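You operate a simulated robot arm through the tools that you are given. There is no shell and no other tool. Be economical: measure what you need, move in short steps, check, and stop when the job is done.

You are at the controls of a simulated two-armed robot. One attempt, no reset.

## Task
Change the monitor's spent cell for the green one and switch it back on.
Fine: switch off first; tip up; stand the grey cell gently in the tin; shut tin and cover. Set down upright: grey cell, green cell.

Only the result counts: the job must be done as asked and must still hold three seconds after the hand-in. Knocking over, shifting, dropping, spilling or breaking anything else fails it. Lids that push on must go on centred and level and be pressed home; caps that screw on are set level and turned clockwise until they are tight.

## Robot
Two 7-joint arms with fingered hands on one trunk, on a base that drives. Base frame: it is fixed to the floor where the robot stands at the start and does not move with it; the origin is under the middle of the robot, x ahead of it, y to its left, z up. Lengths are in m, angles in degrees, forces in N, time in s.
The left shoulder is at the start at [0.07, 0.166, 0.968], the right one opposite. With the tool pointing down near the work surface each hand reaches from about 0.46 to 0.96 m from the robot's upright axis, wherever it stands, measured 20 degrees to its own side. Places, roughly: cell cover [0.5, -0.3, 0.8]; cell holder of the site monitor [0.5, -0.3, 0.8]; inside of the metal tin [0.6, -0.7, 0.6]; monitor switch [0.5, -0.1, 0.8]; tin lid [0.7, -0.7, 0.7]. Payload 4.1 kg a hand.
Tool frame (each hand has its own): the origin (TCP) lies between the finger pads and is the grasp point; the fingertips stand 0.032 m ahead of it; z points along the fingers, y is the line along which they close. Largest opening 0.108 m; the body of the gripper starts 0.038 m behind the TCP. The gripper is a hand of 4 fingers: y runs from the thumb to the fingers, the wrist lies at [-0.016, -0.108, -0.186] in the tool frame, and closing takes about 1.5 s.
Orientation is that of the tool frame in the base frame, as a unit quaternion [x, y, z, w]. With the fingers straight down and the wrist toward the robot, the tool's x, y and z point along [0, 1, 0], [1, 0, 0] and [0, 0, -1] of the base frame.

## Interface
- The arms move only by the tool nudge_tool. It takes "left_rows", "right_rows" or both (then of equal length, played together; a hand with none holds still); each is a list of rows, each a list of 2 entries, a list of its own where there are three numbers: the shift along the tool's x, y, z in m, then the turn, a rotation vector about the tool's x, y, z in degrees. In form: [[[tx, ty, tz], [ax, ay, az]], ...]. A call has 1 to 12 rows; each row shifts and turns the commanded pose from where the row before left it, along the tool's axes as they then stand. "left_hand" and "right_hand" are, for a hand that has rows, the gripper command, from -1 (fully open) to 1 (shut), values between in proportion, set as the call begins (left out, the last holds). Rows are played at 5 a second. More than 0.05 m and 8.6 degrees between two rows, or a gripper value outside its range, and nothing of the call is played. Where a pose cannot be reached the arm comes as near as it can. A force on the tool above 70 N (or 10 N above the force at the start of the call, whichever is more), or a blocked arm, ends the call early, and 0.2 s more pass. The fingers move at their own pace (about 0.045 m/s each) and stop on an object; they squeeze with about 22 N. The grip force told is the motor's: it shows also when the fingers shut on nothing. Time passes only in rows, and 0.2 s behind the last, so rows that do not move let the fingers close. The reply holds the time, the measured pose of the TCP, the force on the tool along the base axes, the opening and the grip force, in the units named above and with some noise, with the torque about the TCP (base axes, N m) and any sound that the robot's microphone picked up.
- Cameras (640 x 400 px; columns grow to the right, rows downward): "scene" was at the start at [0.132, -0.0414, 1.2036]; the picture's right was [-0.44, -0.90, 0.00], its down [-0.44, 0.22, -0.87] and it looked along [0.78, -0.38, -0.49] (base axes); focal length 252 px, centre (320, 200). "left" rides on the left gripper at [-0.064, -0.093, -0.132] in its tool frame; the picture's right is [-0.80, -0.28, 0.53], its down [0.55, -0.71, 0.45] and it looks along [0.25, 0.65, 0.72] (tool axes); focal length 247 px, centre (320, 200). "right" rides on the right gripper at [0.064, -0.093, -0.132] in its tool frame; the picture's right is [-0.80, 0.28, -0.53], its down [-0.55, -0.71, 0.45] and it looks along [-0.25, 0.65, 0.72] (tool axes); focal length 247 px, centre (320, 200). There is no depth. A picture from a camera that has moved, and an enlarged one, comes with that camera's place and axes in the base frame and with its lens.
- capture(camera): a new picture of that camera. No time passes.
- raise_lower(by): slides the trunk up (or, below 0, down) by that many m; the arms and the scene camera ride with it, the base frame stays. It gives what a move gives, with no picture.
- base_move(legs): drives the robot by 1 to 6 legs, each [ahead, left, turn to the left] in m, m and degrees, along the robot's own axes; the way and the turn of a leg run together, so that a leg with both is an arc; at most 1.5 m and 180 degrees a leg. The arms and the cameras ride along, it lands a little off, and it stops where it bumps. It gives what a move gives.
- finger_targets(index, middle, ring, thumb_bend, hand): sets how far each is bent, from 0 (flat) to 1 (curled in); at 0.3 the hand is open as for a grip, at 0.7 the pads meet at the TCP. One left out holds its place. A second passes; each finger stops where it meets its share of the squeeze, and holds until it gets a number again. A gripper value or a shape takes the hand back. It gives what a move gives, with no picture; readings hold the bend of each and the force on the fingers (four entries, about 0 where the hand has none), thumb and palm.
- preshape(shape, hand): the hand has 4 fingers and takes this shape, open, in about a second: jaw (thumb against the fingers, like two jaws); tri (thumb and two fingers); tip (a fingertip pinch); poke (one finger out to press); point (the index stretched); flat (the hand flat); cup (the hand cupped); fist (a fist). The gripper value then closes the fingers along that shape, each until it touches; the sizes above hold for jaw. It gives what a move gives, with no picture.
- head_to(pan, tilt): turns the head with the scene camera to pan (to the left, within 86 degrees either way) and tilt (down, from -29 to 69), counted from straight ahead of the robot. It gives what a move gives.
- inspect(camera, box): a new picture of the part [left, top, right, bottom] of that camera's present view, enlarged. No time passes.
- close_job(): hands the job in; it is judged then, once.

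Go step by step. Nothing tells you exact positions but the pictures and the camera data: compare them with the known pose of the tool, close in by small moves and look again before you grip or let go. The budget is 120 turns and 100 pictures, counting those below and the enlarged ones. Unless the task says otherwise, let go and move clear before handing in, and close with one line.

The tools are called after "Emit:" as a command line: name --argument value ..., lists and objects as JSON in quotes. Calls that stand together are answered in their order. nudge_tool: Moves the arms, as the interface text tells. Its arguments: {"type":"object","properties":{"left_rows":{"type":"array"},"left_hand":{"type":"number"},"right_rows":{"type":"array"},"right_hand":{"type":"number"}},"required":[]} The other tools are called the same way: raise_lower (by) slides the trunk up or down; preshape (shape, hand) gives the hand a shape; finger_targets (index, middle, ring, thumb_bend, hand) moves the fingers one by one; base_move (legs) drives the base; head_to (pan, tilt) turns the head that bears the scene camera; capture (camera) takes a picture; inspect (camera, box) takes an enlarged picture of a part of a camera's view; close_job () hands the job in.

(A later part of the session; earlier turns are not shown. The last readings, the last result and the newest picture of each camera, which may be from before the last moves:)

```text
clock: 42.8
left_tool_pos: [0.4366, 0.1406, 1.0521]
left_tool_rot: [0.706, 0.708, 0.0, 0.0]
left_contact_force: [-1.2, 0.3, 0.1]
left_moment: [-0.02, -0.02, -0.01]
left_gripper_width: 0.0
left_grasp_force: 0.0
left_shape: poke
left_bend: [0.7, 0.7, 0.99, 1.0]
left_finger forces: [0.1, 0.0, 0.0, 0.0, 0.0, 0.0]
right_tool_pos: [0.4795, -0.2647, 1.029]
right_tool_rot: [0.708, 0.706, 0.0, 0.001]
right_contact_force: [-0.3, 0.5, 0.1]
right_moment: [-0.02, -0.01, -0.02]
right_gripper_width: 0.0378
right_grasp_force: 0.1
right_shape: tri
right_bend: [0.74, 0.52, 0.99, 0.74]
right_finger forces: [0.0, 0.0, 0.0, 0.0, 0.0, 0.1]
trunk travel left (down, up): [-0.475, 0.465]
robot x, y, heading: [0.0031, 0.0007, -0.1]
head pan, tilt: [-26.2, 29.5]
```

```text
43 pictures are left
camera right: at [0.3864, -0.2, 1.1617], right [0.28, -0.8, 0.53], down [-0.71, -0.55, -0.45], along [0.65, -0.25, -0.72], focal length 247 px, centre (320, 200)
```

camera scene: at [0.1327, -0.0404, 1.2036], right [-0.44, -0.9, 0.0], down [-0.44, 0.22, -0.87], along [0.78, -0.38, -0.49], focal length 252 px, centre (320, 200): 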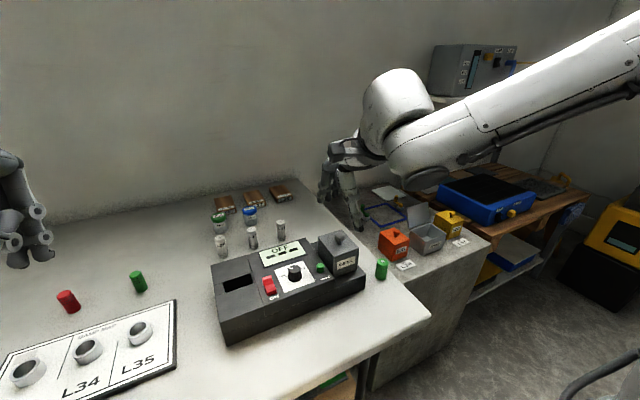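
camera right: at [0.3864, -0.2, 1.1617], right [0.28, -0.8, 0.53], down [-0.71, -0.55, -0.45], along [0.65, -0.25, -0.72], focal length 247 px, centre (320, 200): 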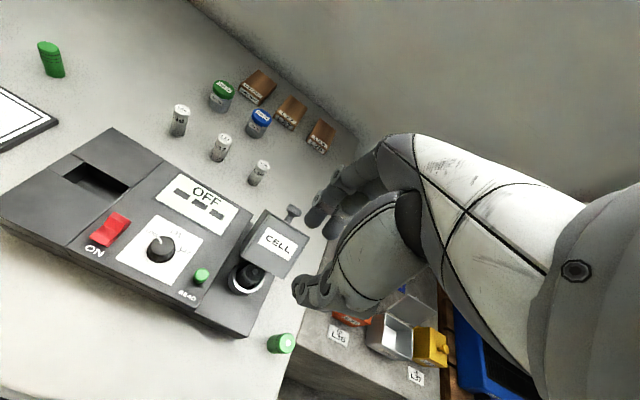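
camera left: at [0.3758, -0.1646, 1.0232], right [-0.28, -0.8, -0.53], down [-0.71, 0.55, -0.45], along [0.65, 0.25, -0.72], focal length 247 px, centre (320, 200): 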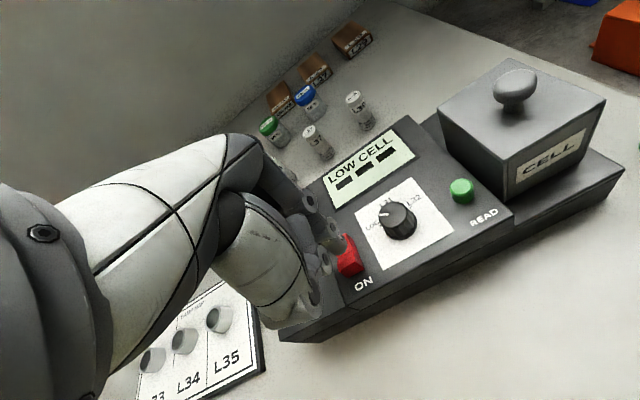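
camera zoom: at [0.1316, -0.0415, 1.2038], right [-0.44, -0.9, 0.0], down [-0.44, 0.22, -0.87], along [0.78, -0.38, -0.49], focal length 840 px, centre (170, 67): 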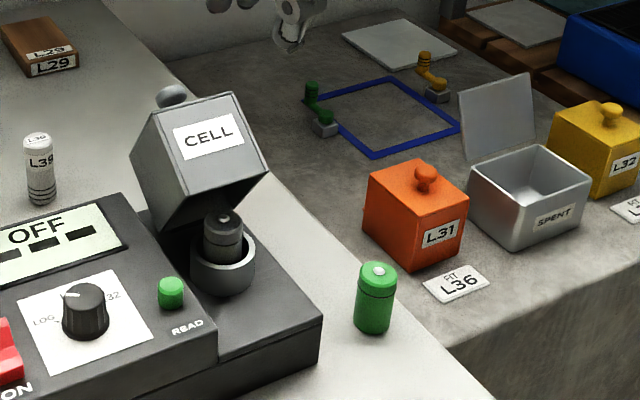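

The cover stays open by itself at about 57°, and the grey cell stands tip-up in the cup. I'll push the cover's lower front edge farther back so it is safely open.

Emit:
nudge_tool --right_rows '[[[0, -0.005, -0.0], [0, 0, 0]], [[0, 0, 0], [0, 0, 0]], [[0, 0, 0.0], [0, 0, 0]], [[0, 0, 0.04], [0, 0, 0]], [[0, 0, 0.045], [0, 0, 0]], [[0, 0, 0.037], [0, 0, 0]], [[0, 0.015, 0], [0, 0, 0]], [[0, 0.015, 0], [0, 0, 0]], [[0, 0.015, 0], [0, 0, 0]]]' --right_hand 1

Emit:
nudge_tool --right_rows '[[[0, 0.012, 0], [0, 0, 0]], [[0, 0.012, -0.002], [0, 0, 0]], [[0, 0.012, -0.002], [0, 0, 0]], [[0, 0.01, 0], [0, 0, 0]]]'

Emit:
inspect --camera "scene" --box '[305, 180, 405, 290]'

```text
clock: 44.8
left_tool_pos: [0.4304, 0.1411, 1.0551]
left_tool_rot: [0.707, 0.707, 0.002, 0.003]
left_contact_force: [-0.2, 0.1, -0.2]
left_moment: [0.05, 0.02, 0.0]
left_gripper_width: 0.0002
left_grasp_force: 0.0
left_shape: poke
left_bend: [0.7, 0.7, 0.99, 1.0]
left_finger forces: [0.1, 0.0, 0.1, 0.0, 0.1, 0.0]
right_tool_pos: [0.5231, -0.257, 0.9219]
right_tool_rot: [0.707, 0.707, 0.006, 0.006]
right_contact_force: [-16.3, -0.2, 55.1]
right_moment: [0.43, 0.31, 0.13]
right_gripper_width: 0.0
right_grasp_force: 22.1
right_shape: tri
right_bend: [0.7, 0.7, 1.0, 0.47]
right_finger forces: [102.4, 0.0, 0.1, 0.0, 0.0, 0.1]
right hand out of reach, approached as far as the arm can: row 5, 6
trunk travel left (down, up): [-0.475, 0.465]
robot x, y, heading: [-0.0011, -0.0001, 0.1]
head pan, tilt: [-26.2, 29.5]
```

```text
clock: 45.3
left_tool_pos: [0.4355, 0.1386, 1.0523]
left_tool_rot: [0.707, 0.707, 0.001, 0.001]
left_contact_force: [1.3, 0.0, -0.1]
left_moment: [-0.01, 0.07, -0.03]
left_gripper_width: 0.0
left_grasp_force: 0.1
left_shape: poke
left_bend: [0.7, 0.7, 0.99, 1.0]
left_finger forces: [0.0, 0.0, 0.0, 0.0, 0.1, 0.1]
right_tool_pos: [0.5411, -0.2569, 0.9276]
right_tool_rot: [0.706, 0.708, 0.014, 0.009]
right_contact_force: [-3.4, -1.8, 54.9]
right_moment: [0.46, -0.16, -0.01]
right_gripper_width: 0.0001
right_grasp_force: 22.0
right_shape: tri
right_bend: [0.7, 0.7, 1.0, 0.48]
right_finger forces: [87.1, 0.0, 0.0, 0.1, 0.0, 0.0]
trunk travel left (down, up): [-0.475, 0.465]
robot x, y, heading: [-0.0015, 0.003, -0.0]
head pan, tilt: [-26.2, 29.5]
stopped in row 2 (right hand): the force on the tool passed its limit at 74 N (the readings are from after the stop); the commanded pose is now the measured one
```

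```text
3.64 times, centred on (355, 235) of scene
camera zoom: at [0.1296, -0.0402, 1.204], right [-0.44, -0.9, 0.0], down [-0.44, 0.22, -0.87], along [0.78, -0.38, -0.49], focal length 916 px, centre (193, 73)
```

zoom: 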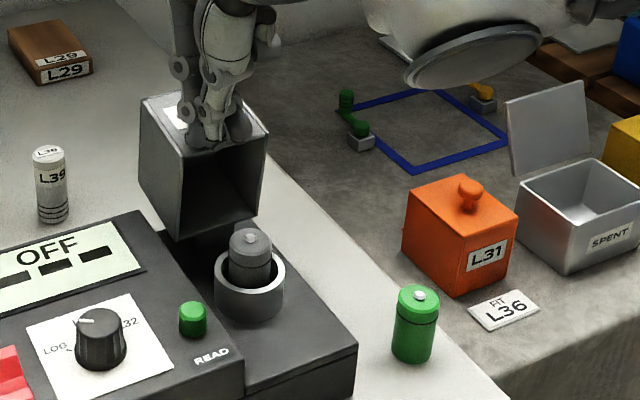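

The cover is now about 90° open; the fingers rest on its side, so I lift straight off.

Emit:
nudge_tool --right_rows '[[[0, 0, -0.02], [0, 0, 0]], [[0, 0, -0.03], [1.8, 0, 0]], [[0, 0, -0.03], [0, 0, 0]], [[0, -0.04, -0.02], [0, 0, 0]], [[0, -0.04, -0.0], [0, 0, 0]]]'

Emit:
inspect --camera "scene" --box '[305, 200, 405, 290]'

Emit:
inspect --camera "right" --box '[180, 160, 340, 360]'

```text
clock: 46.5
left_tool_pos: [0.4369, 0.1393, 1.0515]
left_tool_rot: [0.707, 0.707, 0.0, 0.0]
left_contact_force: [0.4, -0.1, -0.5]
left_moment: [0.0, 0.01, -0.01]
left_gripper_width: 0.0
left_grasp_force: 0.0
left_shape: poke
left_bend: [0.7, 0.7, 0.99, 1.0]
left_finger forces: [0.1, 0.0, 0.0, 0.0, 0.0, 0.0]
right_tool_pos: [0.4587, -0.2591, 1.0215]
right_tool_rot: [0.707, 0.707, -0.006, -0.008]
right_contact_force: [0.2, 0.1, 0.1]
right_moment: [0.01, 0.01, -0.04]
right_gripper_width: 0.0001
right_grasp_force: 21.6
right_shape: tri
right_bend: [0.7, 0.7, 1.0, 0.49]
right_finger forces: [0.0, 0.0, 0.0, 0.0, 0.0, 0.0]
trunk travel left (down, up): [-0.475, 0.465]
robot x, y, heading: [0.0016, 0.0013, -0.0]
head pan, tilt: [-26.2, 29.5]
```

```text
4.44 times, centred on (355, 245) of scene
camera zoom: at [0.1317, -0.0416, 1.2037], right [-0.44, -0.9, 0.0], down [-0.44, 0.22, -0.87], along [0.78, -0.38, -0.49], focal length 1120 px, centre (164, 0)
```

zoom: 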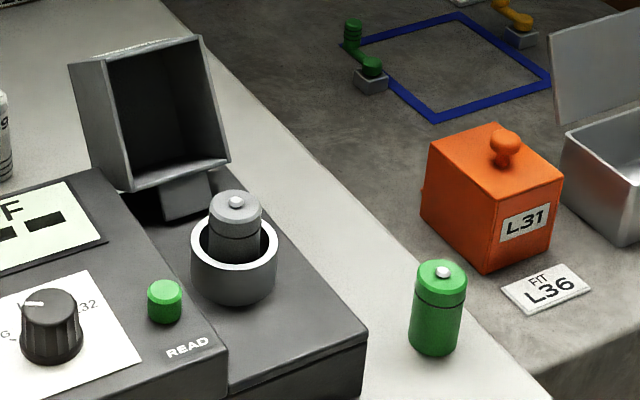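

```text
2.00 times, centred on (260, 260) of right
camera zoom: at [0.3683, -0.1959, 1.1549], right [0.29, -0.8, 0.52], down [-0.71, -0.55, -0.44], along [0.64, -0.25, -0.73], focal length 494 px, centre (440, 80)
```

zoom: 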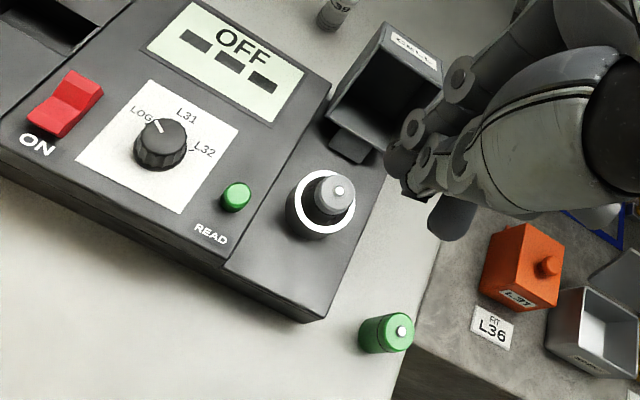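

Cover is fully open with the cell clear. Grey cell tip is near [0.513,-0.268,0.837], cup rim ~0.81. I move above it with a modest opening and check.

Emit:
nudge_tool --right_rows '[[[-0.004, 0.02, 0.02], [-1.1, 0, 0]], [[-0.005, 0.02, 0.03], [0, 0, 0]], [[0, 0.017, 0.03], [0, 0, 0]], [[0, 0, 0.03], [0, 0, 0]], [[0, 0, 0.015], [0, 0, 0]], [[0, 0, 0], [0, 0, 0]]]' --right_hand 0.0

Emit:
inspect --camera "scene" --box '[305, 190, 385, 270]'

Emit:
inspect --camera "right" --box '[220, 160, 360, 320]'

```text
clock: 47.9
left_tool_pos: [0.4371, 0.1399, 1.0511]
left_tool_rot: [0.707, 0.707, -0.001, 0.0]
left_contact_force: [-0.2, -0.4, -0.6]
left_moment: [0.01, 0.0, 0.0]
left_gripper_width: 0.0
left_grasp_force: 0.0
left_shape: poke
left_bend: [0.7, 0.7, 0.99, 1.0]
left_finger forces: [0.1, 0.1, 0.0, 0.0, 0.0, 0.0]
right_tool_pos: [0.517, -0.268, 0.8934]
right_tool_rot: [0.706, 0.708, 0.002, -0.001]
right_contact_force: [0.4, -0.4, -0.5]
right_moment: [0.0, -0.01, 0.01]
right_gripper_width: 0.0539
right_grasp_force: 0.1
right_shape: tri
right_bend: [0.74, 0.45, 0.99, 0.71]
right_finger forces: [0.1, 0.0, 0.0, 0.1, 0.0, 0.0]
trunk travel left (down, up): [-0.475, 0.465]
robot x, y, heading: [0.0006, 0.0027, -0.1]
head pan, tilt: [-26.2, 29.5]
```

```text
5.00 times, centred on (345, 230) of scene
camera zoom: at [0.1321, -0.0413, 1.2037], right [-0.44, -0.9, 0.0], down [-0.44, 0.22, -0.87], along [0.78, -0.38, -0.49], focal length 1260 px, centre (195, 50)
```

zoom: 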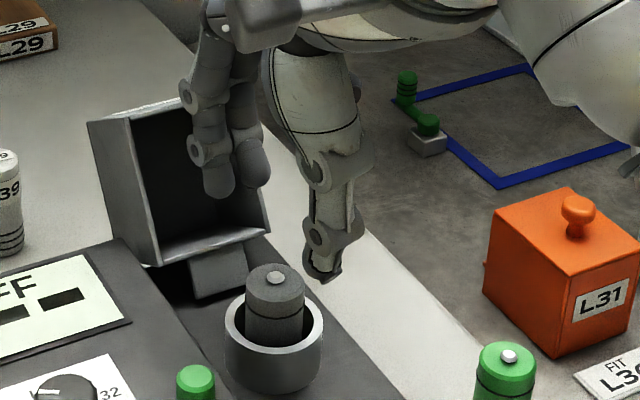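

```text
2.50 times, centred on (290, 240) of right
camera zoom: at [0.4245, -0.2049, 1.0244], right [0.28, -0.8, 0.53], down [-0.7, -0.55, -0.45], along [0.65, -0.25, -0.72], focal length 617 px, centre (395, 100)
```

zoom: 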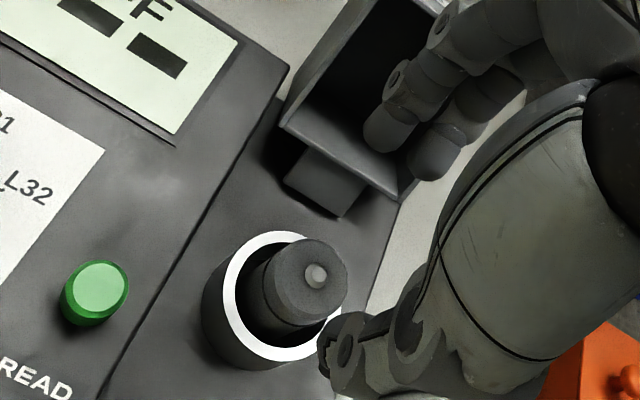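

Emit:
nudge_tool --right_rows '[[[0.002, -0.005, 0], [0, 0, 0]], [[0, 0, 0], [0, 0, 0]], [[0, 0, 0.02], [0, 0, 0]], [[0, 0, 0.015], [0, 0, 0]], [[0, 0, 0.01], [0, 0, 0]], [[0, 0, 0], [0, 0, 0]]]' --right_hand 0.2

Emit:
inspect --camera "scene" --box '[305, 190, 385, 270]'

```text
clock: 49.3
left_tool_pos: [0.4363, 0.1392, 1.0511]
left_tool_rot: [0.707, 0.707, 0.001, 0.0]
left_contact_force: [-0.2, 0.2, -1.1]
left_moment: [0.02, 0.05, 0.0]
left_gripper_width: 0.0
left_grasp_force: 0.1
left_shape: poke
left_bend: [0.7, 0.7, 0.99, 1.0]
left_finger forces: [0.0, 0.0, 0.1, 0.0, 0.1, 0.1]
right_tool_pos: [0.5118, -0.2643, 0.8498]
right_tool_rot: [0.706, 0.708, 0.003, 0.001]
right_contact_force: [-1.1, -1.6, 17.1]
right_moment: [-0.14, 0.56, 0.07]
right_gripper_width: 0.0449
right_grasp_force: 0.0
right_shape: tri
right_bend: [0.74, 0.49, 0.99, 0.74]
right_finger forces: [0.0, 0.1, 0.1, 0.0, 17.3, 0.1]
trunk travel left (down, up): [-0.475, 0.465]
robot x, y, heading: [0.002, 0.0024, 0.0]
head pan, tilt: [-26.2, 29.5]
```

```text
5.00 times, centred on (345, 230) of scene
camera zoom: at [0.1307, -0.0409, 1.2041], right [-0.44, -0.9, 0.0], down [-0.44, 0.22, -0.87], along [0.78, -0.38, -0.49], focal length 1260 px, centre (195, 50)
```

zoom: 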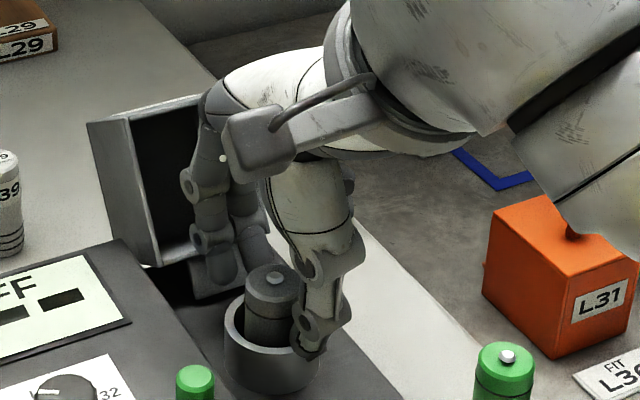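

Thumb tip rests on the cup rim. Back up 4 mm and close on the cell's top.

Emit:
nudge_tool --right_rows '[[[0, 0, -0.004], [0, 0, 0]], [[0, 0, 0], [0, 0, 0]]]'

Emit:
nudge_tool --right_rows '[[[0, 0, 0], [0, 0, 0]], [[0, 0, 0], [0, 0, 0]], [[0, 0, 0], [0, 0, 0]], [[0, 0, 0], [0, 0, 0]], [[0, 0, 0], [0, 0, 0]]]' --right_hand 1

Emit:
inspect --camera "scene" --box '[305, 190, 385, 270]'

```text
clock: 49.9
left_tool_pos: [0.4372, 0.1402, 1.05]
left_tool_rot: [0.707, 0.707, 0.0, 0.0]
left_contact_force: [0.3, 0.6, 0.5]
left_moment: [-0.04, 0.01, -0.04]
left_gripper_width: 0.0002
left_grasp_force: 0.1
left_shape: poke
left_bend: [0.7, 0.7, 0.99, 1.0]
left_finger forces: [0.1, 0.1, 0.0, 0.1, 0.0, 0.0]
right_tool_pos: [0.5127, -0.2663, 0.8509]
right_tool_rot: [0.707, 0.707, 0.001, -0.002]
right_contact_force: [-0.1, -0.1, 0.7]
right_moment: [-0.03, 0.01, 0.04]
right_gripper_width: 0.0437
right_grasp_force: 0.1
right_shape: tri
right_bend: [0.74, 0.49, 0.99, 0.73]
right_finger forces: [0.1, 0.0, 0.0, 0.0, 0.2, 0.0]
trunk travel left (down, up): [-0.475, 0.465]
robot x, y, heading: [0.0016, -0.0007, 0.0]
head pan, tilt: [-26.2, 29.5]
```

```text
clock: 51.1
left_tool_pos: [0.4371, 0.1387, 1.0521]
left_tool_rot: [0.707, 0.707, 0.0, 0.0]
left_contact_force: [0.4, -0.8, 0.3]
left_moment: [0.02, 0.03, 0.03]
left_gripper_width: 0.0
left_grasp_force: 0.0
left_shape: poke
left_bend: [0.7, 0.7, 0.99, 1.0]
left_finger forces: [0.0, 0.0, 0.0, 0.1, 0.0, 0.0]
right_tool_pos: [0.5125, -0.2665, 0.8528]
right_tool_rot: [0.707, 0.707, 0.002, 0.0]
right_contact_force: [1.8, -5.1, 2.2]
right_moment: [-0.15, -0.09, 0.12]
right_gripper_width: 0.0251
right_grasp_force: 21.5
right_shape: tri
right_bend: [0.72, 0.62, 1.0, 0.73]
right_finger forces: [10.1, 9.6, 0.1, 0.0, 18.2, 0.0]
trunk travel left (down, up): [-0.475, 0.465]
robot x, y, heading: [0.0002, -0.0015, 0.1]
head pan, tilt: [-26.2, 29.5]
```

```text
5.00 times, centred on (345, 230) of scene
camera zoom: at [0.1322, -0.0419, 1.2037], right [-0.44, -0.9, 0.0], down [-0.44, 0.22, -0.87], along [0.78, -0.38, -0.49], focal length 1260 px, centre (195, 50)
```

zoom: 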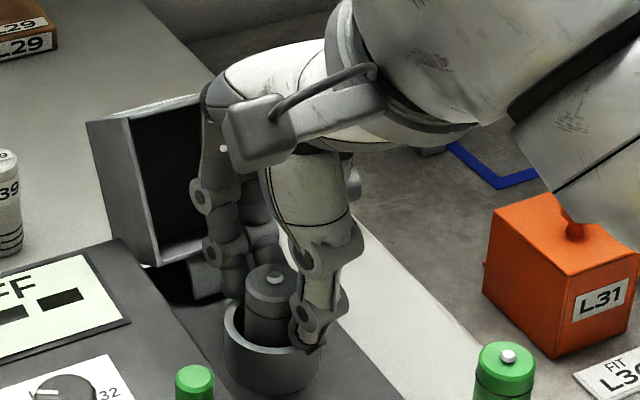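

Solid three-point grip on the grey cell. Lift it out high, then strafe the base right so the tin is in comfortable reach.

Emit:
nudge_tool --right_rows '[[[0, 0, -0.005], [0, 0, 0]], [[0, 0, -0.015], [0, 0, 0]], [[0, 0, -0.025], [0, 0, 0]], [[0, 0, -0.03], [0, 0, 0]], [[0, 0, -0.03], [0, 0, 0]], [[0, 0, -0.03], [0, 0, 0]], [[0, 0, -0.02], [0, 0, 0]]]'

Emit:
capture --camera "scene"

```text
clock: 52.7
left_tool_pos: [0.4379, 0.1394, 1.0511]
left_tool_rot: [0.708, 0.707, 0.0, 0.0]
left_contact_force: [0.3, 0.1, 0.6]
left_moment: [0.01, 0.0, -0.02]
left_gripper_width: 0.0
left_grasp_force: 0.0
left_shape: poke
left_bend: [0.7, 0.7, 0.99, 1.0]
left_finger forces: [0.0, 0.0, 0.0, 0.0, 0.1, 0.0]
right_tool_pos: [0.5104, -0.2657, 1.0077]
right_tool_rot: [0.707, 0.707, 0.002, -0.002]
right_contact_force: [-0.8, 0.8, 0.1]
right_moment: [-0.01, 0.03, 0.02]
right_gripper_width: 0.0215
right_grasp_force: 21.5
right_shape: tri
right_bend: [0.72, 0.72, 1.0, 0.77]
right_finger forces: [11.6, 6.0, 0.1, 0.0, 16.2, 0.0]
trunk travel left (down, up): [-0.475, 0.465]
robot x, y, heading: [-0.0005, 0.0021, 0.3]
head pan, tilt: [-26.2, 29.5]
```

```text
35 pictures are left
camera scene: at [0.1322, -0.0412, 1.2036], right [-0.44, -0.9, 0.0], down [-0.44, 0.22, -0.87], along [0.78, -0.38, -0.49], focal length 252 px, centre (320, 200)
```

scene: 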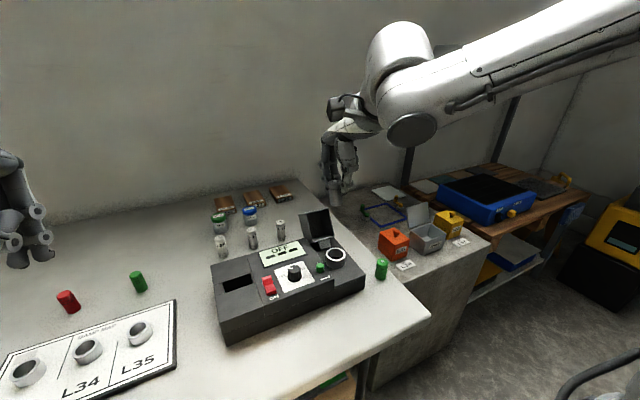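

Emit:
head_to --pan -60 --tilt 40

Emit:
capture --camera "scene"

```text
clock: 53.6
left_tool_pos: [0.4365, 0.139, 1.0511]
left_tool_rot: [0.707, 0.707, -0.001, 0.0]
left_contact_force: [0.0, -0.4, -1.0]
left_moment: [0.01, -0.02, 0.0]
left_gripper_width: 0.0002
left_grasp_force: 0.1
left_shape: poke
left_bend: [0.7, 0.7, 0.99, 1.0]
left_finger forces: [0.1, 0.0, 0.0, 0.0, 0.0, 0.1]
right_tool_pos: [0.5124, -0.2653, 1.0073]
right_tool_rot: [0.707, 0.707, 0.002, -0.001]
right_contact_force: [-0.1, -0.1, -0.3]
right_moment: [0.04, 0.01, 0.0]
right_gripper_width: 0.0218
right_grasp_force: 22.0
right_shape: tri
right_bend: [0.72, 0.72, 1.0, 0.77]
right_finger forces: [11.6, 6.0, 0.0, 0.0, 16.2, 0.1]
trunk travel left (down, up): [-0.475, 0.465]
robot x, y, heading: [0.0036, 0.0005, 0.0]
head pan, tilt: [-60.0, 40.0]
```

```text
34 pictures are left
camera scene: at [0.0935, -0.075, 1.1875], right [-0.87, -0.5, 0.0], down [-0.32, 0.56, -0.77], along [0.38, -0.66, -0.64], focal length 252 px, centre (320, 200)
```

scene: 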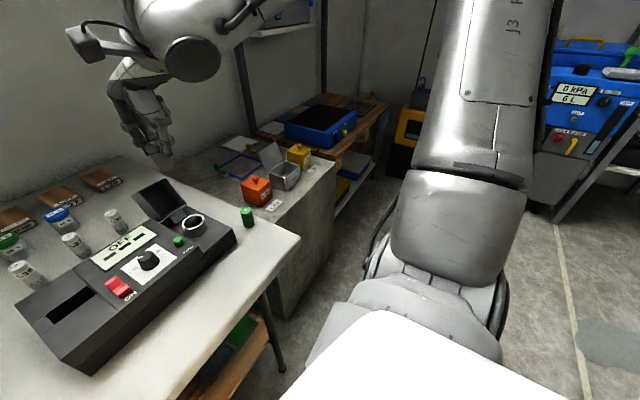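

The strafing path is clear floor. Drive slightly back and right.

Emit:
base_move --legs '[[-0.04, 0, 0], [0, -0.3, 0]]'

Emit:
head_to --pan -28 --tilt 38

Emit:
capture --camera "scene"

```text
clock: 56.2
left_tool_pos: [0.3974, -0.1609, 1.0504]
left_tool_rot: [0.708, 0.706, 0.001, -0.001]
left_contact_force: [-0.3, 0.2, 1.2]
left_moment: [0.06, 0.03, 0.01]
left_gripper_width: 0.0
left_grasp_force: 0.1
left_shape: poke
left_bend: [0.7, 0.7, 0.99, 1.0]
left_finger forces: [0.1, 0.1, 0.0, 0.0, 0.1, 0.1]
right_tool_pos: [0.4708, -0.5633, 1.0056]
right_tool_rot: [0.708, 0.706, 0.001, 0.0]
right_contact_force: [0.3, -0.3, -0.2]
right_moment: [-0.01, 0.0, 0.03]
right_gripper_width: 0.0214
right_grasp_force: 21.8
right_shape: tri
right_bend: [0.72, 0.72, 1.0, 0.77]
right_finger forces: [11.7, 6.0, 0.0, 0.0, 16.2, 0.1]
trunk travel left (down, up): [-0.475, 0.465]
robot x, y, heading: [-0.0442, -0.2966, -0.1]
head pan, tilt: [-60.0, 40.0]
```

```text
clock: 57.1
left_tool_pos: [0.3964, -0.1594, 1.0498]
left_tool_rot: [0.708, 0.707, 0.0, 0.0]
left_contact_force: [0.0, -0.4, 0.1]
left_moment: [0.02, -0.03, 0.0]
left_gripper_width: 0.0
left_grasp_force: 0.0
left_shape: poke
left_bend: [0.7, 0.7, 0.99, 1.0]
left_finger forces: [0.0, 0.0, 0.0, 0.0, 0.1, 0.0]
right_tool_pos: [0.4703, -0.5634, 1.0077]
right_tool_rot: [0.708, 0.707, 0.002, -0.001]
right_contact_force: [-0.6, -0.2, -0.7]
right_moment: [-0.01, 0.02, -0.01]
right_gripper_width: 0.0216
right_grasp_force: 21.5
right_shape: tri
right_bend: [0.72, 0.72, 1.0, 0.77]
right_finger forces: [11.7, 5.9, 0.1, 0.0, 16.3, 0.0]
trunk travel left (down, up): [-0.475, 0.465]
robot x, y, heading: [-0.039, -0.2973, -0.1]
head pan, tilt: [-28.0, 38.0]
```

```text
33 pictures are left
camera scene: at [0.0868, -0.34, 1.1905], right [-0.47, -0.88, 0.0], down [-0.54, 0.29, -0.79], along [0.69, -0.37, -0.62], focal length 252 px, centre (320, 200)
```

scene: 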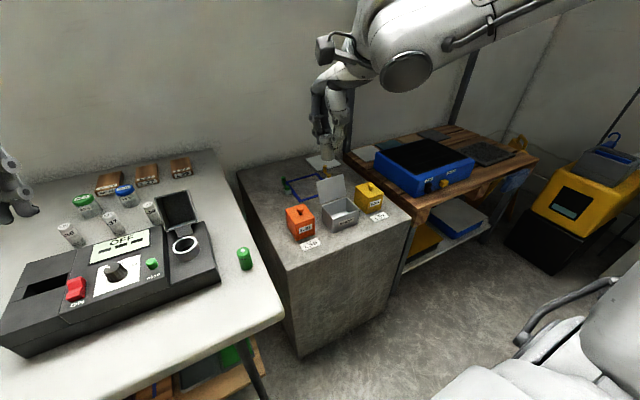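

Emit:
inspect --camera "scene" --box '[280, 140, 400, 260]'

Emit:
capture --camera "right"

```text
3.33 times, centred on (340, 200) of scene
camera zoom: at [0.0868, -0.34, 1.1905], right [-0.47, -0.88, 0.0], down [-0.54, 0.29, -0.79], along [0.69, -0.37, -0.62], focal length 840 px, centre (253, 200)
```

zoom: 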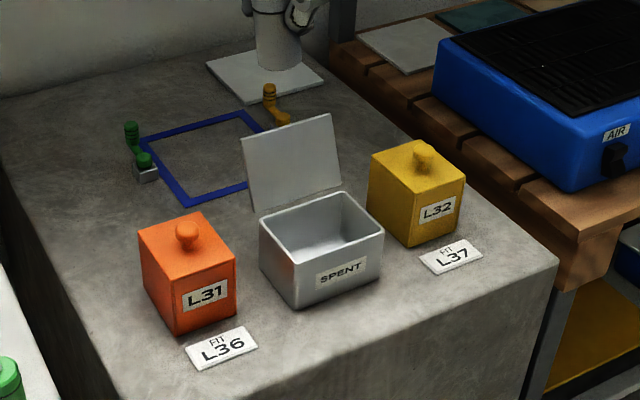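

```text
31 pictures are left
camera right: at [0.3791, -0.5001, 1.139], right [0.28, -0.8, 0.53], down [-0.71, -0.55, -0.45], along [0.65, -0.25, -0.72], focal length 247 px, centre (320, 200)
```

right: 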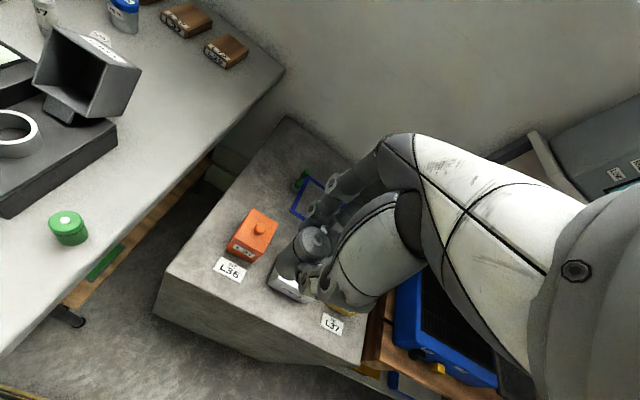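

Tin: inside centre about [0.594,-0.685], rim z≈0.681, floor ≈0.626; it is wider along y, so I turn the hand 90° to open along y (and clear the lid).

Emit:
nudge_tool --right_rows '[[[0, 0, 0], [0, 0, 8.2]], [[0, 0, 0], [0, 0, 8.2]], [[0, 0, 0], [0, 0, 8.2]], [[0, 0, 0], [0, 0, 8.2]], [[0, 0, 0], [0, 0, 8.2]], [[0, 0, 0], [0, 0, 8.2]], [[0, 0, 0], [0, 0, 8.2]], [[0, 0, 0], [0, 0, 8.2]], [[0, 0, 0], [0, 0, 8.2]], [[0, 0, 0], [0, 0, 8.2]], [[0, 0, 0], [0, 0, 8]]]'

```text
clock: 59.5
left_tool_pos: [0.3976, -0.1589, 1.0505]
left_tool_rot: [0.707, 0.707, 0.001, 0.0]
left_contact_force: [0.4, -0.2, -0.5]
left_moment: [0.01, 0.0, -0.01]
left_gripper_width: 0.0
left_grasp_force: 0.1
left_shape: poke
left_bend: [0.7, 0.7, 0.99, 1.0]
left_finger forces: [0.0, 0.0, 0.1, 0.1, 0.0, 0.1]
right_tool_pos: [0.4581, -0.587, 1.0034]
right_tool_rot: [1.0, -0.001, 0.002, -0.004]
right_contact_force: [0.3, -0.7, 0.4]
right_moment: [0.01, 0.01, 0.0]
right_gripper_width: 0.0215
right_grasp_force: 21.9
right_shape: tri
right_bend: [0.72, 0.72, 1.0, 0.77]
right_finger forces: [11.9, 6.4, 0.0, 0.0, 15.8, 0.0]
right hand out of reach, approached as far as the arm can: row 10, 11
trunk travel left (down, up): [-0.475, 0.465]
robot x, y, heading: [-0.0387, -0.2986, -0.0]
head pan, tilt: [-28.0, 38.0]
```

Emit:
nudge_tool --right_rows '[[[0.03, 0.03, 0], [0, 0, 0]], [[0.03, 0.03, 0], [0, 0, 0]], [[0.03, 0.03, 0], [0, 0, 0]], [[0.03, 0.03, 0], [0, 0, 0]], [[0, 0, 0.04], [0, 0, 0]], [[0, 0, 0.04], [0, 0, 0]], [[0, 0, 0.04], [0, 0, 0]], [[0, 0, 0], [0, 0, 0]]]'

Emit:
capture --camera "scene"

Emit:
capture --camera "right"

```text
clock: 61.3
left_tool_pos: [0.3979, -0.1585, 1.0505]
left_tool_rot: [0.707, 0.707, 0.0, 0.0]
left_contact_force: [-0.2, -0.7, -0.5]
left_moment: [-0.03, -0.01, 0.01]
left_gripper_width: 0.0
left_grasp_force: 0.0
left_shape: poke
left_bend: [0.7, 0.7, 0.99, 1.0]
left_finger forces: [0.0, 0.0, 0.1, 0.0, 0.0, 0.0]
right_tool_pos: [0.5652, -0.7118, 0.8839]
right_tool_rot: [1.0, -0.001, 0.002, -0.001]
right_contact_force: [0.9, -0.6, 0.0]
right_moment: [-0.04, 0.01, 0.0]
right_gripper_width: 0.0217
right_grasp_force: 21.6
right_shape: tri
right_bend: [0.72, 0.72, 1.0, 0.77]
right_finger forces: [11.6, 6.1, 0.1, 0.1, 15.3, 0.0]
right hand out of reach, approached as far as the arm can: row 4, 7
trunk travel left (down, up): [-0.475, 0.465]
robot x, y, heading: [-0.0381, -0.3002, -0.1]
head pan, tilt: [-28.0, 38.0]
```

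```text
30 pictures are left
camera scene: at [0.0869, -0.3397, 1.1905], right [-0.47, -0.88, 0.0], down [-0.54, 0.29, -0.79], along [0.7, -0.37, -0.62], focal length 252 px, centre (320, 200)
```

scene: 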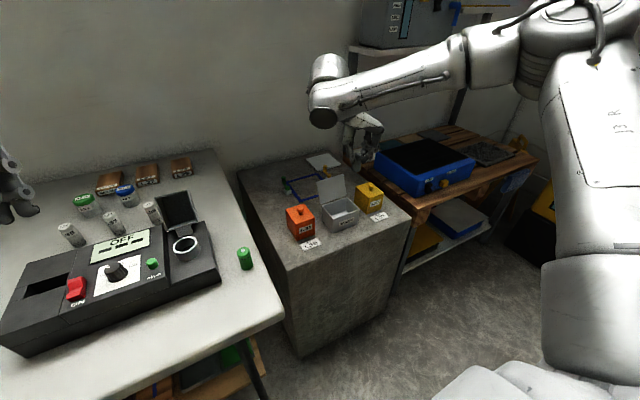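

```text
29 pictures are left
camera right: at [0.6298, -0.6212, 1.0163], right [-0.8, -0.28, 0.53], down [-0.55, 0.71, -0.45], along [-0.25, -0.65, -0.72], focal length 247 px, centre (320, 200)
```

right: 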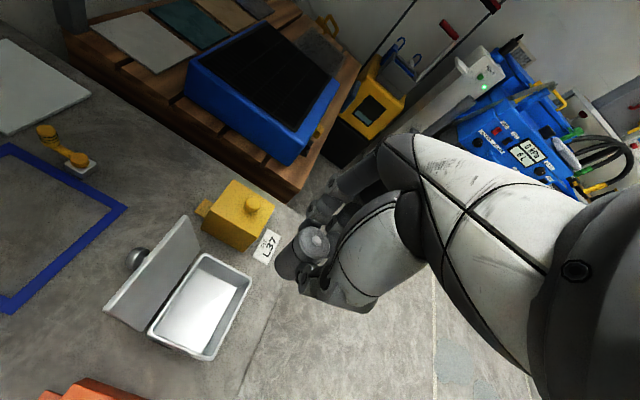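

The 90° turn cramps the arm; 50° will do. Turn back 40° and see where it settles.

Emit:
nudge_tool --right_rows '[[[0, 0, 0], [0, 0, -8]], [[0, 0, 0], [0, 0, -8]], [[0, 0, 0], [0, 0, -8]], [[0, 0, 0], [0, 0, -8]], [[0, 0, 0], [0, 0, -8]], [[0, 0, 0], [0, 0, 0]]]'

```text
clock: 62.7
left_tool_pos: [0.3969, -0.1586, 1.0504]
left_tool_rot: [0.708, 0.707, 0.0, 0.001]
left_contact_force: [-0.5, -0.8, 0.0]
left_moment: [0.01, -0.03, 0.01]
left_gripper_width: 0.0
left_grasp_force: 0.0
left_shape: poke
left_bend: [0.7, 0.7, 0.99, 1.0]
left_finger forces: [0.1, 0.1, 0.0, 0.0, 0.0, 0.1]
right_tool_pos: [0.5654, -0.7121, 0.8847]
right_tool_rot: [0.94, 0.342, 0.001, -0.002]
right_contact_force: [-0.1, -0.6, -0.2]
right_moment: [0.02, -0.02, 0.01]
right_gripper_width: 0.0216
right_grasp_force: 22.6
right_shape: tri
right_bend: [0.72, 0.72, 1.0, 0.77]
right_finger forces: [11.8, 6.3, 0.0, 0.0, 15.1, 0.1]
trunk travel left (down, up): [-0.475, 0.465]
robot x, y, heading: [-0.0416, -0.2914, -0.1]
head pan, tilt: [-28.0, 38.0]
```

Emit:
nudge_tool --right_rows '[[[0.0425, 0, 0], [0, 0, 0]], [[0, 0, 0.04], [0, 0, 0]], [[0, 0, 0.04], [0, 0, 0]], [[0, 0, 0.03], [0, 0, 0]], [[0, 0, 0], [0, 0, 0]]]'

Emit:
inspect --camera "scene" --box '[290, 140, 390, 240]'

Emit:
capture --camera "right"

```text
clock: 63.9
left_tool_pos: [0.398, -0.1591, 1.0507]
left_tool_rot: [0.707, 0.708, -0.001, 0.0]
left_contact_force: [0.3, -0.2, 0.5]
left_moment: [0.01, 0.01, 0.0]
left_gripper_width: 0.0
left_grasp_force: 0.2
left_shape: poke
left_bend: [0.7, 0.7, 0.99, 1.0]
left_finger forces: [0.1, 0.1, 0.0, 0.0, 0.0, 0.1]
right_tool_pos: [0.591, -0.6883, 0.7838]
right_tool_rot: [0.94, 0.342, 0.001, 0.0]
right_contact_force: [0.3, -0.5, 0.0]
right_moment: [-0.01, 0.03, 0.02]
right_gripper_width: 0.0215
right_grasp_force: 21.8
right_shape: tri
right_bend: [0.72, 0.73, 1.0, 0.77]
right_finger forces: [11.9, 6.2, 0.0, 0.0, 15.0, 0.0]
right hand out of reach, approached as far as the arm can: row 4
trunk travel left (down, up): [-0.475, 0.465]
robot x, y, heading: [-0.0396, -0.2974, 0.0]
head pan, tilt: [-28.0, 38.0]
```

```text
4.00 times, centred on (340, 190) of scene
camera zoom: at [0.0872, -0.3395, 1.1904], right [-0.47, -0.88, 0.0], down [-0.54, 0.29, -0.79], along [0.69, -0.37, -0.62], focal length 1008 px, centre (240, 240)
```

zoom: 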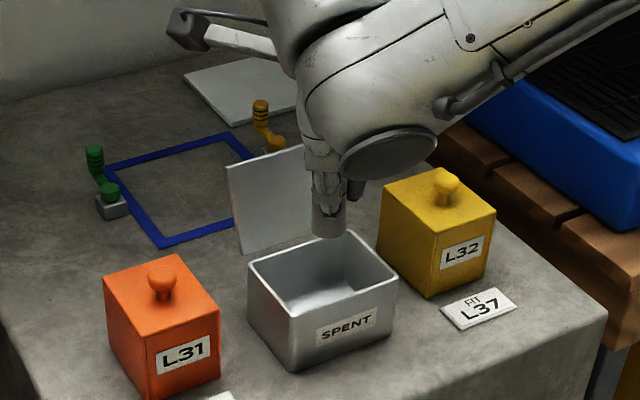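

```text
27 pictures are left
camera right: at [0.5793, -0.5775, 0.9154], right [-0.43, -0.73, 0.53], down [-0.87, 0.19, -0.45], along [0.23, -0.65, -0.72], focal length 247 px, centre (320, 200)
```

right: 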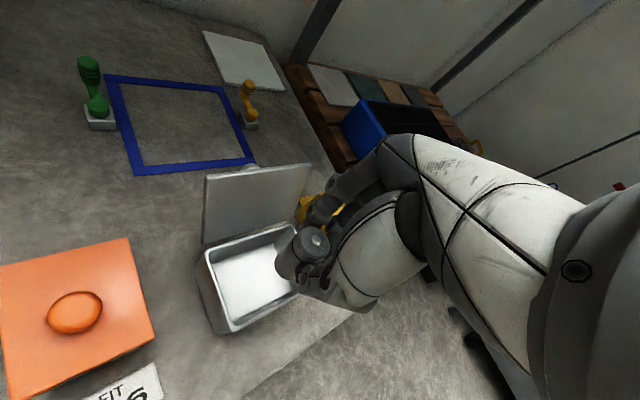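

The hand can't get lower than 0.784 here, so I'll lower the trunk instead—first raising the left hand clear, and turning the right a bit more to stay off the lid.

Emit:
nudge_tool --left_rows '[[[0, -0.02, -0.04], [0, 0, 0]], [[0, -0.02, -0.04], [0, 0, 0]], [[0, 0, -0.045], [0, 0, 0]], [[0, 0, -0.045], [0, 0, 0]]]' --right_rows '[[[0.0065, 0.0016, -0.01], [0, 0, 0]], [[0, 0, 0], [0, 0, 7.5]], [[0, 0, 0], [0, 0, 7.5]], [[0, 0, 0], [0, 0, 0]]]'

Emit:
raise_lower --by -0.06

```text
clock: 64.9
left_tool_pos: [0.3567, -0.1601, 1.2234]
left_tool_rot: [0.708, 0.707, 0.0, 0.0]
left_contact_force: [-1.3, -0.4, 0.6]
left_moment: [-0.01, 0.0, 0.0]
left_gripper_width: 0.0
left_grasp_force: 0.1
left_shape: poke
left_bend: [0.7, 0.7, 0.99, 1.0]
left_finger forces: [0.1, 0.1, 0.0, 0.0, 0.0, 0.0]
right_tool_pos: [0.575, -0.6995, 0.8041]
right_tool_rot: [0.977, 0.215, 0.003, -0.002]
right_contact_force: [-0.4, -0.3, -1.2]
right_moment: [0.02, 0.0, -0.03]
right_gripper_width: 0.0215
right_grasp_force: 22.0
right_shape: tri
right_bend: [0.72, 0.73, 1.0, 0.77]
right_finger forces: [11.9, 6.2, 0.0, 0.1, 14.9, 0.0]
right hand out of reach, approached as far as the arm can: row 2, 3
trunk travel left (down, up): [-0.475, 0.465]
robot x, y, heading: [-0.0424, -0.2959, 0.2]
head pan, tilt: [-28.0, 38.0]
```

```text
clock: 65.9
left_tool_pos: [0.3587, -0.1587, 1.1627]
left_tool_rot: [0.708, 0.706, 0.0, 0.0]
left_contact_force: [0.1, -0.1, 0.8]
left_moment: [0.01, 0.0, 0.01]
left_gripper_width: 0.0
left_grasp_force: 0.1
left_shape: poke
left_bend: [0.7, 0.7, 0.99, 1.0]
left_finger forces: [0.1, 0.1, 0.0, 0.0, 0.1, 0.1]
right_tool_pos: [0.5764, -0.698, 0.7437]
right_tool_rot: [0.976, 0.217, 0.001, -0.003]
right_contact_force: [-0.1, -1.5, -1.0]
right_moment: [-0.02, -0.01, 0.03]
right_gripper_width: 0.0215
right_grasp_force: 22.3
right_shape: tri
right_bend: [0.72, 0.73, 1.0, 0.77]
right_finger forces: [12.0, 6.1, 0.0, 0.0, 14.8, 0.0]
trunk travel left (down, up): [-0.415, 0.525]
robot x, y, heading: [-0.0421, -0.3015, -0.3]
head pan, tilt: [-28.0, 38.0]
```

Emit:
nudge_tool --right_rows '[[[0, 0, -0.04], [0, 0, 0]], [[0, 0, -0.04], [0, 0, 0]], [[0, 0, -0.04], [0, 0, 0]], [[0, 0, 0], [0, 0, 0]]]'

Emit:
raise_lower --by -0.1

```text
clock: 66.9
left_tool_pos: [0.3577, -0.1594, 1.1624]
left_tool_rot: [0.707, 0.707, 0.0, -0.001]
left_contact_force: [0.7, -1.3, 0.1]
left_moment: [0.0, -0.02, 0.03]
left_gripper_width: 0.0
left_grasp_force: 0.0
left_shape: poke
left_bend: [0.7, 0.7, 0.99, 1.0]
left_finger forces: [0.0, 0.0, 0.0, 0.0, 0.1, 0.0]
right_tool_pos: [0.5768, -0.7002, 0.8635]
right_tool_rot: [0.976, 0.216, 0.001, -0.002]
right_contact_force: [0.2, -0.8, -0.6]
right_moment: [-0.01, 0.04, 0.0]
right_gripper_width: 0.0215
right_grasp_force: 21.5
right_shape: tri
right_bend: [0.72, 0.73, 1.0, 0.77]
right_finger forces: [12.2, 5.9, 0.1, 0.0, 14.8, 0.1]
trunk travel left (down, up): [-0.415, 0.525]
robot x, y, heading: [-0.0396, -0.2975, -0.1]
head pan, tilt: [-28.0, 38.0]
```

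```text
clock: 68.3
left_tool_pos: [0.3592, -0.1593, 1.0633]
left_tool_rot: [0.708, 0.706, 0.0, 0.0]
left_contact_force: [0.5, 0.1, -0.6]
left_moment: [-0.01, -0.01, 0.04]
left_gripper_width: 0.0001
left_grasp_force: 0.0
left_shape: poke
left_bend: [0.7, 0.7, 0.99, 1.0]
left_finger forces: [0.1, 0.0, 0.0, 0.0, 0.1, 0.0]
right_tool_pos: [0.5773, -0.7008, 0.7629]
right_tool_rot: [0.976, 0.216, 0.001, -0.002]
right_contact_force: [0.1, -0.1, -1.1]
right_moment: [-0.01, 0.0, 0.0]
right_gripper_width: 0.0213
right_grasp_force: 21.8
right_shape: tri
right_bend: [0.72, 0.73, 1.0, 0.77]
right_finger forces: [12.1, 5.9, 0.0, 0.0, 14.8, 0.0]
trunk travel left (down, up): [-0.315, 0.625]
robot x, y, heading: [-0.0357, -0.2961, -0.1]
head pan, tilt: [-28.0, 38.0]
```

Emit:
nudge_tool --right_rows '[[[0.013, -0.002, 0], [0, 0, 0]], [[0.012, -0.002, 0], [0, 0, 0]], [[0, 0, 0], [0, 0, 0]]]'

Emit:
inspect --camera "scene" --box '[290, 120, 390, 220]'

Emit:
inspect --camera "right" --box '[190, 130, 350, 330]'

```text
clock: 69.1
left_tool_pos: [0.3586, -0.1596, 1.063]
left_tool_rot: [0.708, 0.706, 0.0, -0.001]
left_contact_force: [0.1, -0.5, -0.1]
left_moment: [0.0, -0.02, -0.03]
left_gripper_width: 0.0004
left_grasp_force: 0.1
left_shape: poke
left_bend: [0.7, 0.7, 0.99, 1.0]
left_finger forces: [0.1, 0.1, 0.0, 0.1, 0.0, 0.0]
right_tool_pos: [0.5981, -0.6866, 0.7633]
right_tool_rot: [0.976, 0.216, 0.001, -0.002]
right_contact_force: [0.6, 0.6, -1.0]
right_moment: [0.0, -0.01, -0.02]
right_gripper_width: 0.0217
right_grasp_force: 21.3
right_shape: tri
right_bend: [0.72, 0.73, 1.0, 0.77]
right_finger forces: [12.1, 5.8, 0.0, 0.1, 14.6, 0.0]
trunk travel left (down, up): [-0.315, 0.625]
robot x, y, heading: [-0.0402, -0.2979, -0.2]
head pan, tilt: [-28.0, 38.0]
```

```text
4.00 times, centred on (340, 170) of scene
camera zoom: at [0.0867, -0.3397, 1.0305], right [-0.47, -0.88, 0.0], down [-0.54, 0.29, -0.79], along [0.7, -0.37, -0.62], focal length 1008 px, centre (240, 320)
```

zoom: 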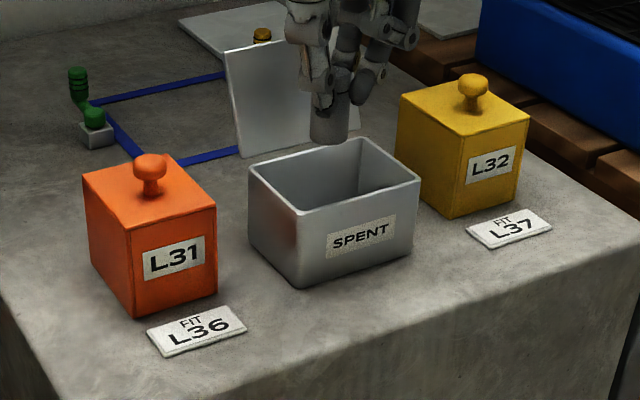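

```text
2.00 times, centred on (270, 230) of right
camera zoom: at [0.6178, -0.5767, 0.8961], right [-0.6, -0.6, 0.53], down [-0.79, 0.41, -0.45], along [0.05, -0.69, -0.72], focal length 494 px, centre (420, 140)
```

zoom: 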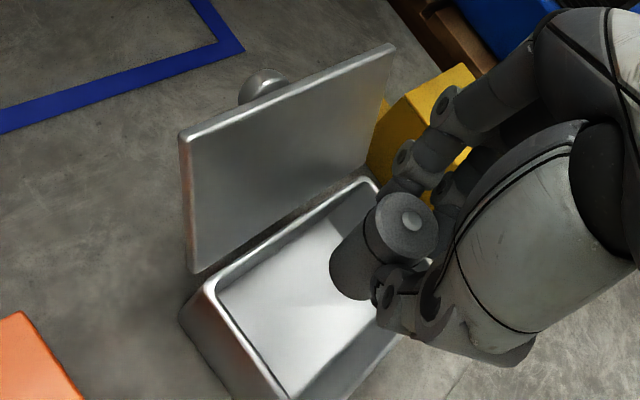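

Cell is over the tin opening. Lower into the tin, first 5 cm, then in small steps until it touches the floor.

Emit:
nudge_tool --right_rows '[[[-0.003, 0, 0.02], [0, 0, 0]], [[0, 0, 0.02], [0, 0, 0]], [[0, 0, 0.012], [0, 0, 0]], [[0, 0, 0], [0, 0, 0]]]'

Emit:
inspect --camera "scene" --box '[290, 120, 390, 220]'

```text
clock: 70.1
left_tool_pos: [0.3574, -0.1593, 1.0625]
left_tool_rot: [0.708, 0.706, 0.001, 0.0]
left_contact_force: [1.0, -0.9, -0.1]
left_moment: [-0.02, 0.0, 0.02]
left_gripper_width: 0.0001
left_grasp_force: 0.0
left_shape: poke
left_bend: [0.7, 0.7, 0.99, 1.0]
left_finger forces: [0.0, 0.1, 0.0, 0.0, 0.0, 0.0]
right_tool_pos: [0.5967, -0.6867, 0.7108]
right_tool_rot: [0.976, 0.216, 0.002, -0.003]
right_contact_force: [-0.2, 0.7, -0.4]
right_moment: [0.02, 0.02, -0.01]
right_gripper_width: 0.0213
right_grasp_force: 22.2
right_shape: tri
right_bend: [0.72, 0.73, 1.0, 0.77]
right_finger forces: [12.1, 5.8, 0.0, 0.0, 14.8, 0.0]
trunk travel left (down, up): [-0.315, 0.625]
robot x, y, heading: [-0.0438, -0.3004, -0.1]
head pan, tilt: [-28.0, 38.0]
```

```text
4.00 times, centred on (340, 170) of scene
camera zoom: at [0.0868, -0.3398, 1.0305], right [-0.47, -0.88, 0.0], down [-0.54, 0.29, -0.79], along [0.7, -0.37, -0.62], focal length 1008 px, centre (240, 320)
```

zoom: 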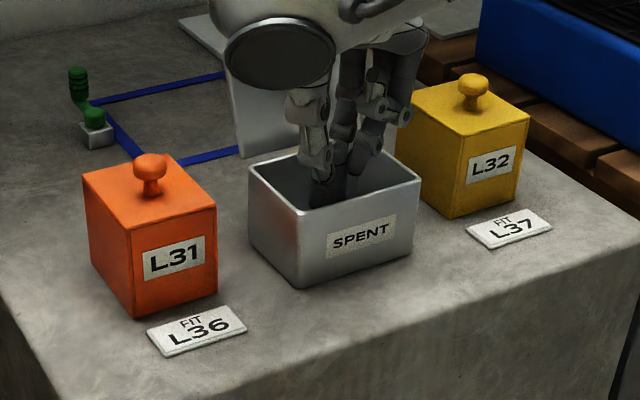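

Emit:
nudge_tool --right_rows '[[[0, 0, 0.004], [0, 0, 0]], [[0, 0, 0.003], [0, 0, 0]], [[0, 0, 0.003], [0, 0, 0]]]'

Emit:
nudge_tool --right_rows '[[[0, 0, 0.003], [0, 0, 0]], [[0, 0, 0.002], [0, 0, 0]]]'

```text
clock: 70.9
left_tool_pos: [0.358, -0.1581, 1.0634]
left_tool_rot: [0.708, 0.706, 0.0, 0.001]
left_contact_force: [0.5, 1.0, 0.3]
left_moment: [0.01, 0.0, 0.02]
left_gripper_width: 0.0
left_grasp_force: 0.0
left_shape: poke
left_bend: [0.7, 0.7, 0.99, 1.0]
left_finger forces: [0.1, 0.1, 0.1, 0.0, 0.1, 0.0]
right_tool_pos: [0.5971, -0.687, 0.7023]
right_tool_rot: [0.976, 0.216, 0.001, -0.002]
right_contact_force: [0.4, -0.9, 0.2]
right_moment: [0.0, 0.0, 0.0]
right_gripper_width: 0.021
right_grasp_force: 21.9
right_shape: tri
right_bend: [0.72, 0.73, 1.0, 0.77]
right_finger forces: [12.2, 5.8, 0.0, 0.0, 14.6, 0.0]
trunk travel left (down, up): [-0.315, 0.625]
robot x, y, heading: [-0.0377, -0.2989, -0.3]
head pan, tilt: [-28.0, 38.0]
```

```text
clock: 71.5
left_tool_pos: [0.3576, -0.1589, 1.0628]
left_tool_rot: [0.707, 0.707, 0.0, 0.001]
left_contact_force: [0.9, 0.2, 0.6]
left_moment: [-0.01, 0.01, -0.03]
left_gripper_width: 0.0001
left_grasp_force: 0.1
left_shape: poke
left_bend: [0.7, 0.7, 0.99, 1.0]
left_finger forces: [0.0, 0.0, 0.0, 0.0, 0.1, 0.1]
right_tool_pos: [0.5965, -0.6875, 0.6963]
right_tool_rot: [0.976, 0.216, 0.002, -0.002]
right_contact_force: [0.2, -0.3, -0.2]
right_moment: [0.0, -0.01, 0.0]
right_gripper_width: 0.0215
right_grasp_force: 21.8
right_shape: tri
right_bend: [0.72, 0.73, 1.0, 0.77]
right_finger forces: [12.1, 5.8, 0.0, 0.1, 14.7, 0.0]
trunk travel left (down, up): [-0.315, 0.625]
robot x, y, heading: [-0.0422, -0.2969, -0.1]
head pan, tilt: [-28.0, 38.0]
```

Emit:
nudge_tool --right_rows '[[[0, 0, 0.002], [0, 0, 0]], [[0, 0, 0.002], [0, 0, 0]]]'

Emit:
nudge_tool --right_rows '[[[0, 0, 0.002], [0, 0, 0]], [[0, 0, 0.001], [0, 0, 0]]]'

```text
clock: 72.1
left_tool_pos: [0.3589, -0.1596, 1.0618]
left_tool_rot: [0.708, 0.707, 0.0, 0.0]
left_contact_force: [0.1, -0.6, 0.1]
left_moment: [0.0, 0.04, -0.01]
left_gripper_width: 0.0
left_grasp_force: 0.2
left_shape: poke
left_bend: [0.7, 0.7, 0.99, 1.0]
left_finger forces: [0.0, 0.0, 0.0, 0.0, 0.0, 0.1]
right_tool_pos: [0.5938, -0.6882, 0.693]
right_tool_rot: [0.976, 0.217, 0.002, -0.002]
right_contact_force: [-0.3, 0.6, -0.8]
right_moment: [-0.01, 0.0, -0.01]
right_gripper_width: 0.0212
right_grasp_force: 22.2
right_shape: tri
right_bend: [0.72, 0.73, 1.0, 0.77]
right_finger forces: [12.1, 5.9, 0.0, 0.1, 14.6, 0.1]
trunk travel left (down, up): [-0.315, 0.625]
robot x, y, heading: [-0.043, -0.2977, -0.0]
head pan, tilt: [-28.0, 38.0]
```

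```text
clock: 72.7
left_tool_pos: [0.3602, -0.1585, 1.0628]
left_tool_rot: [0.708, 0.706, 0.0, 0.001]
left_contact_force: [0.8, -0.1, 0.3]
left_moment: [0.01, 0.03, 0.01]
left_gripper_width: 0.0002
left_grasp_force: 0.0
left_shape: poke
left_bend: [0.7, 0.7, 0.99, 1.0]
left_finger forces: [0.0, 0.0, 0.1, 0.1, 0.0, 0.0]
right_tool_pos: [0.5937, -0.6887, 0.6905]
right_tool_rot: [0.976, 0.217, 0.002, -0.002]
right_contact_force: [-0.1, -0.1, -0.4]
right_moment: [-0.01, -0.02, 0.01]
right_gripper_width: 0.0211
right_grasp_force: 21.9
right_shape: tri
right_bend: [0.72, 0.73, 1.0, 0.77]
right_finger forces: [12.2, 5.8, 0.0, 0.0, 14.7, 0.0]
trunk travel left (down, up): [-0.315, 0.625]
robot x, y, heading: [-0.0378, -0.2947, 0.1]
head pan, tilt: [-28.0, 38.0]
```

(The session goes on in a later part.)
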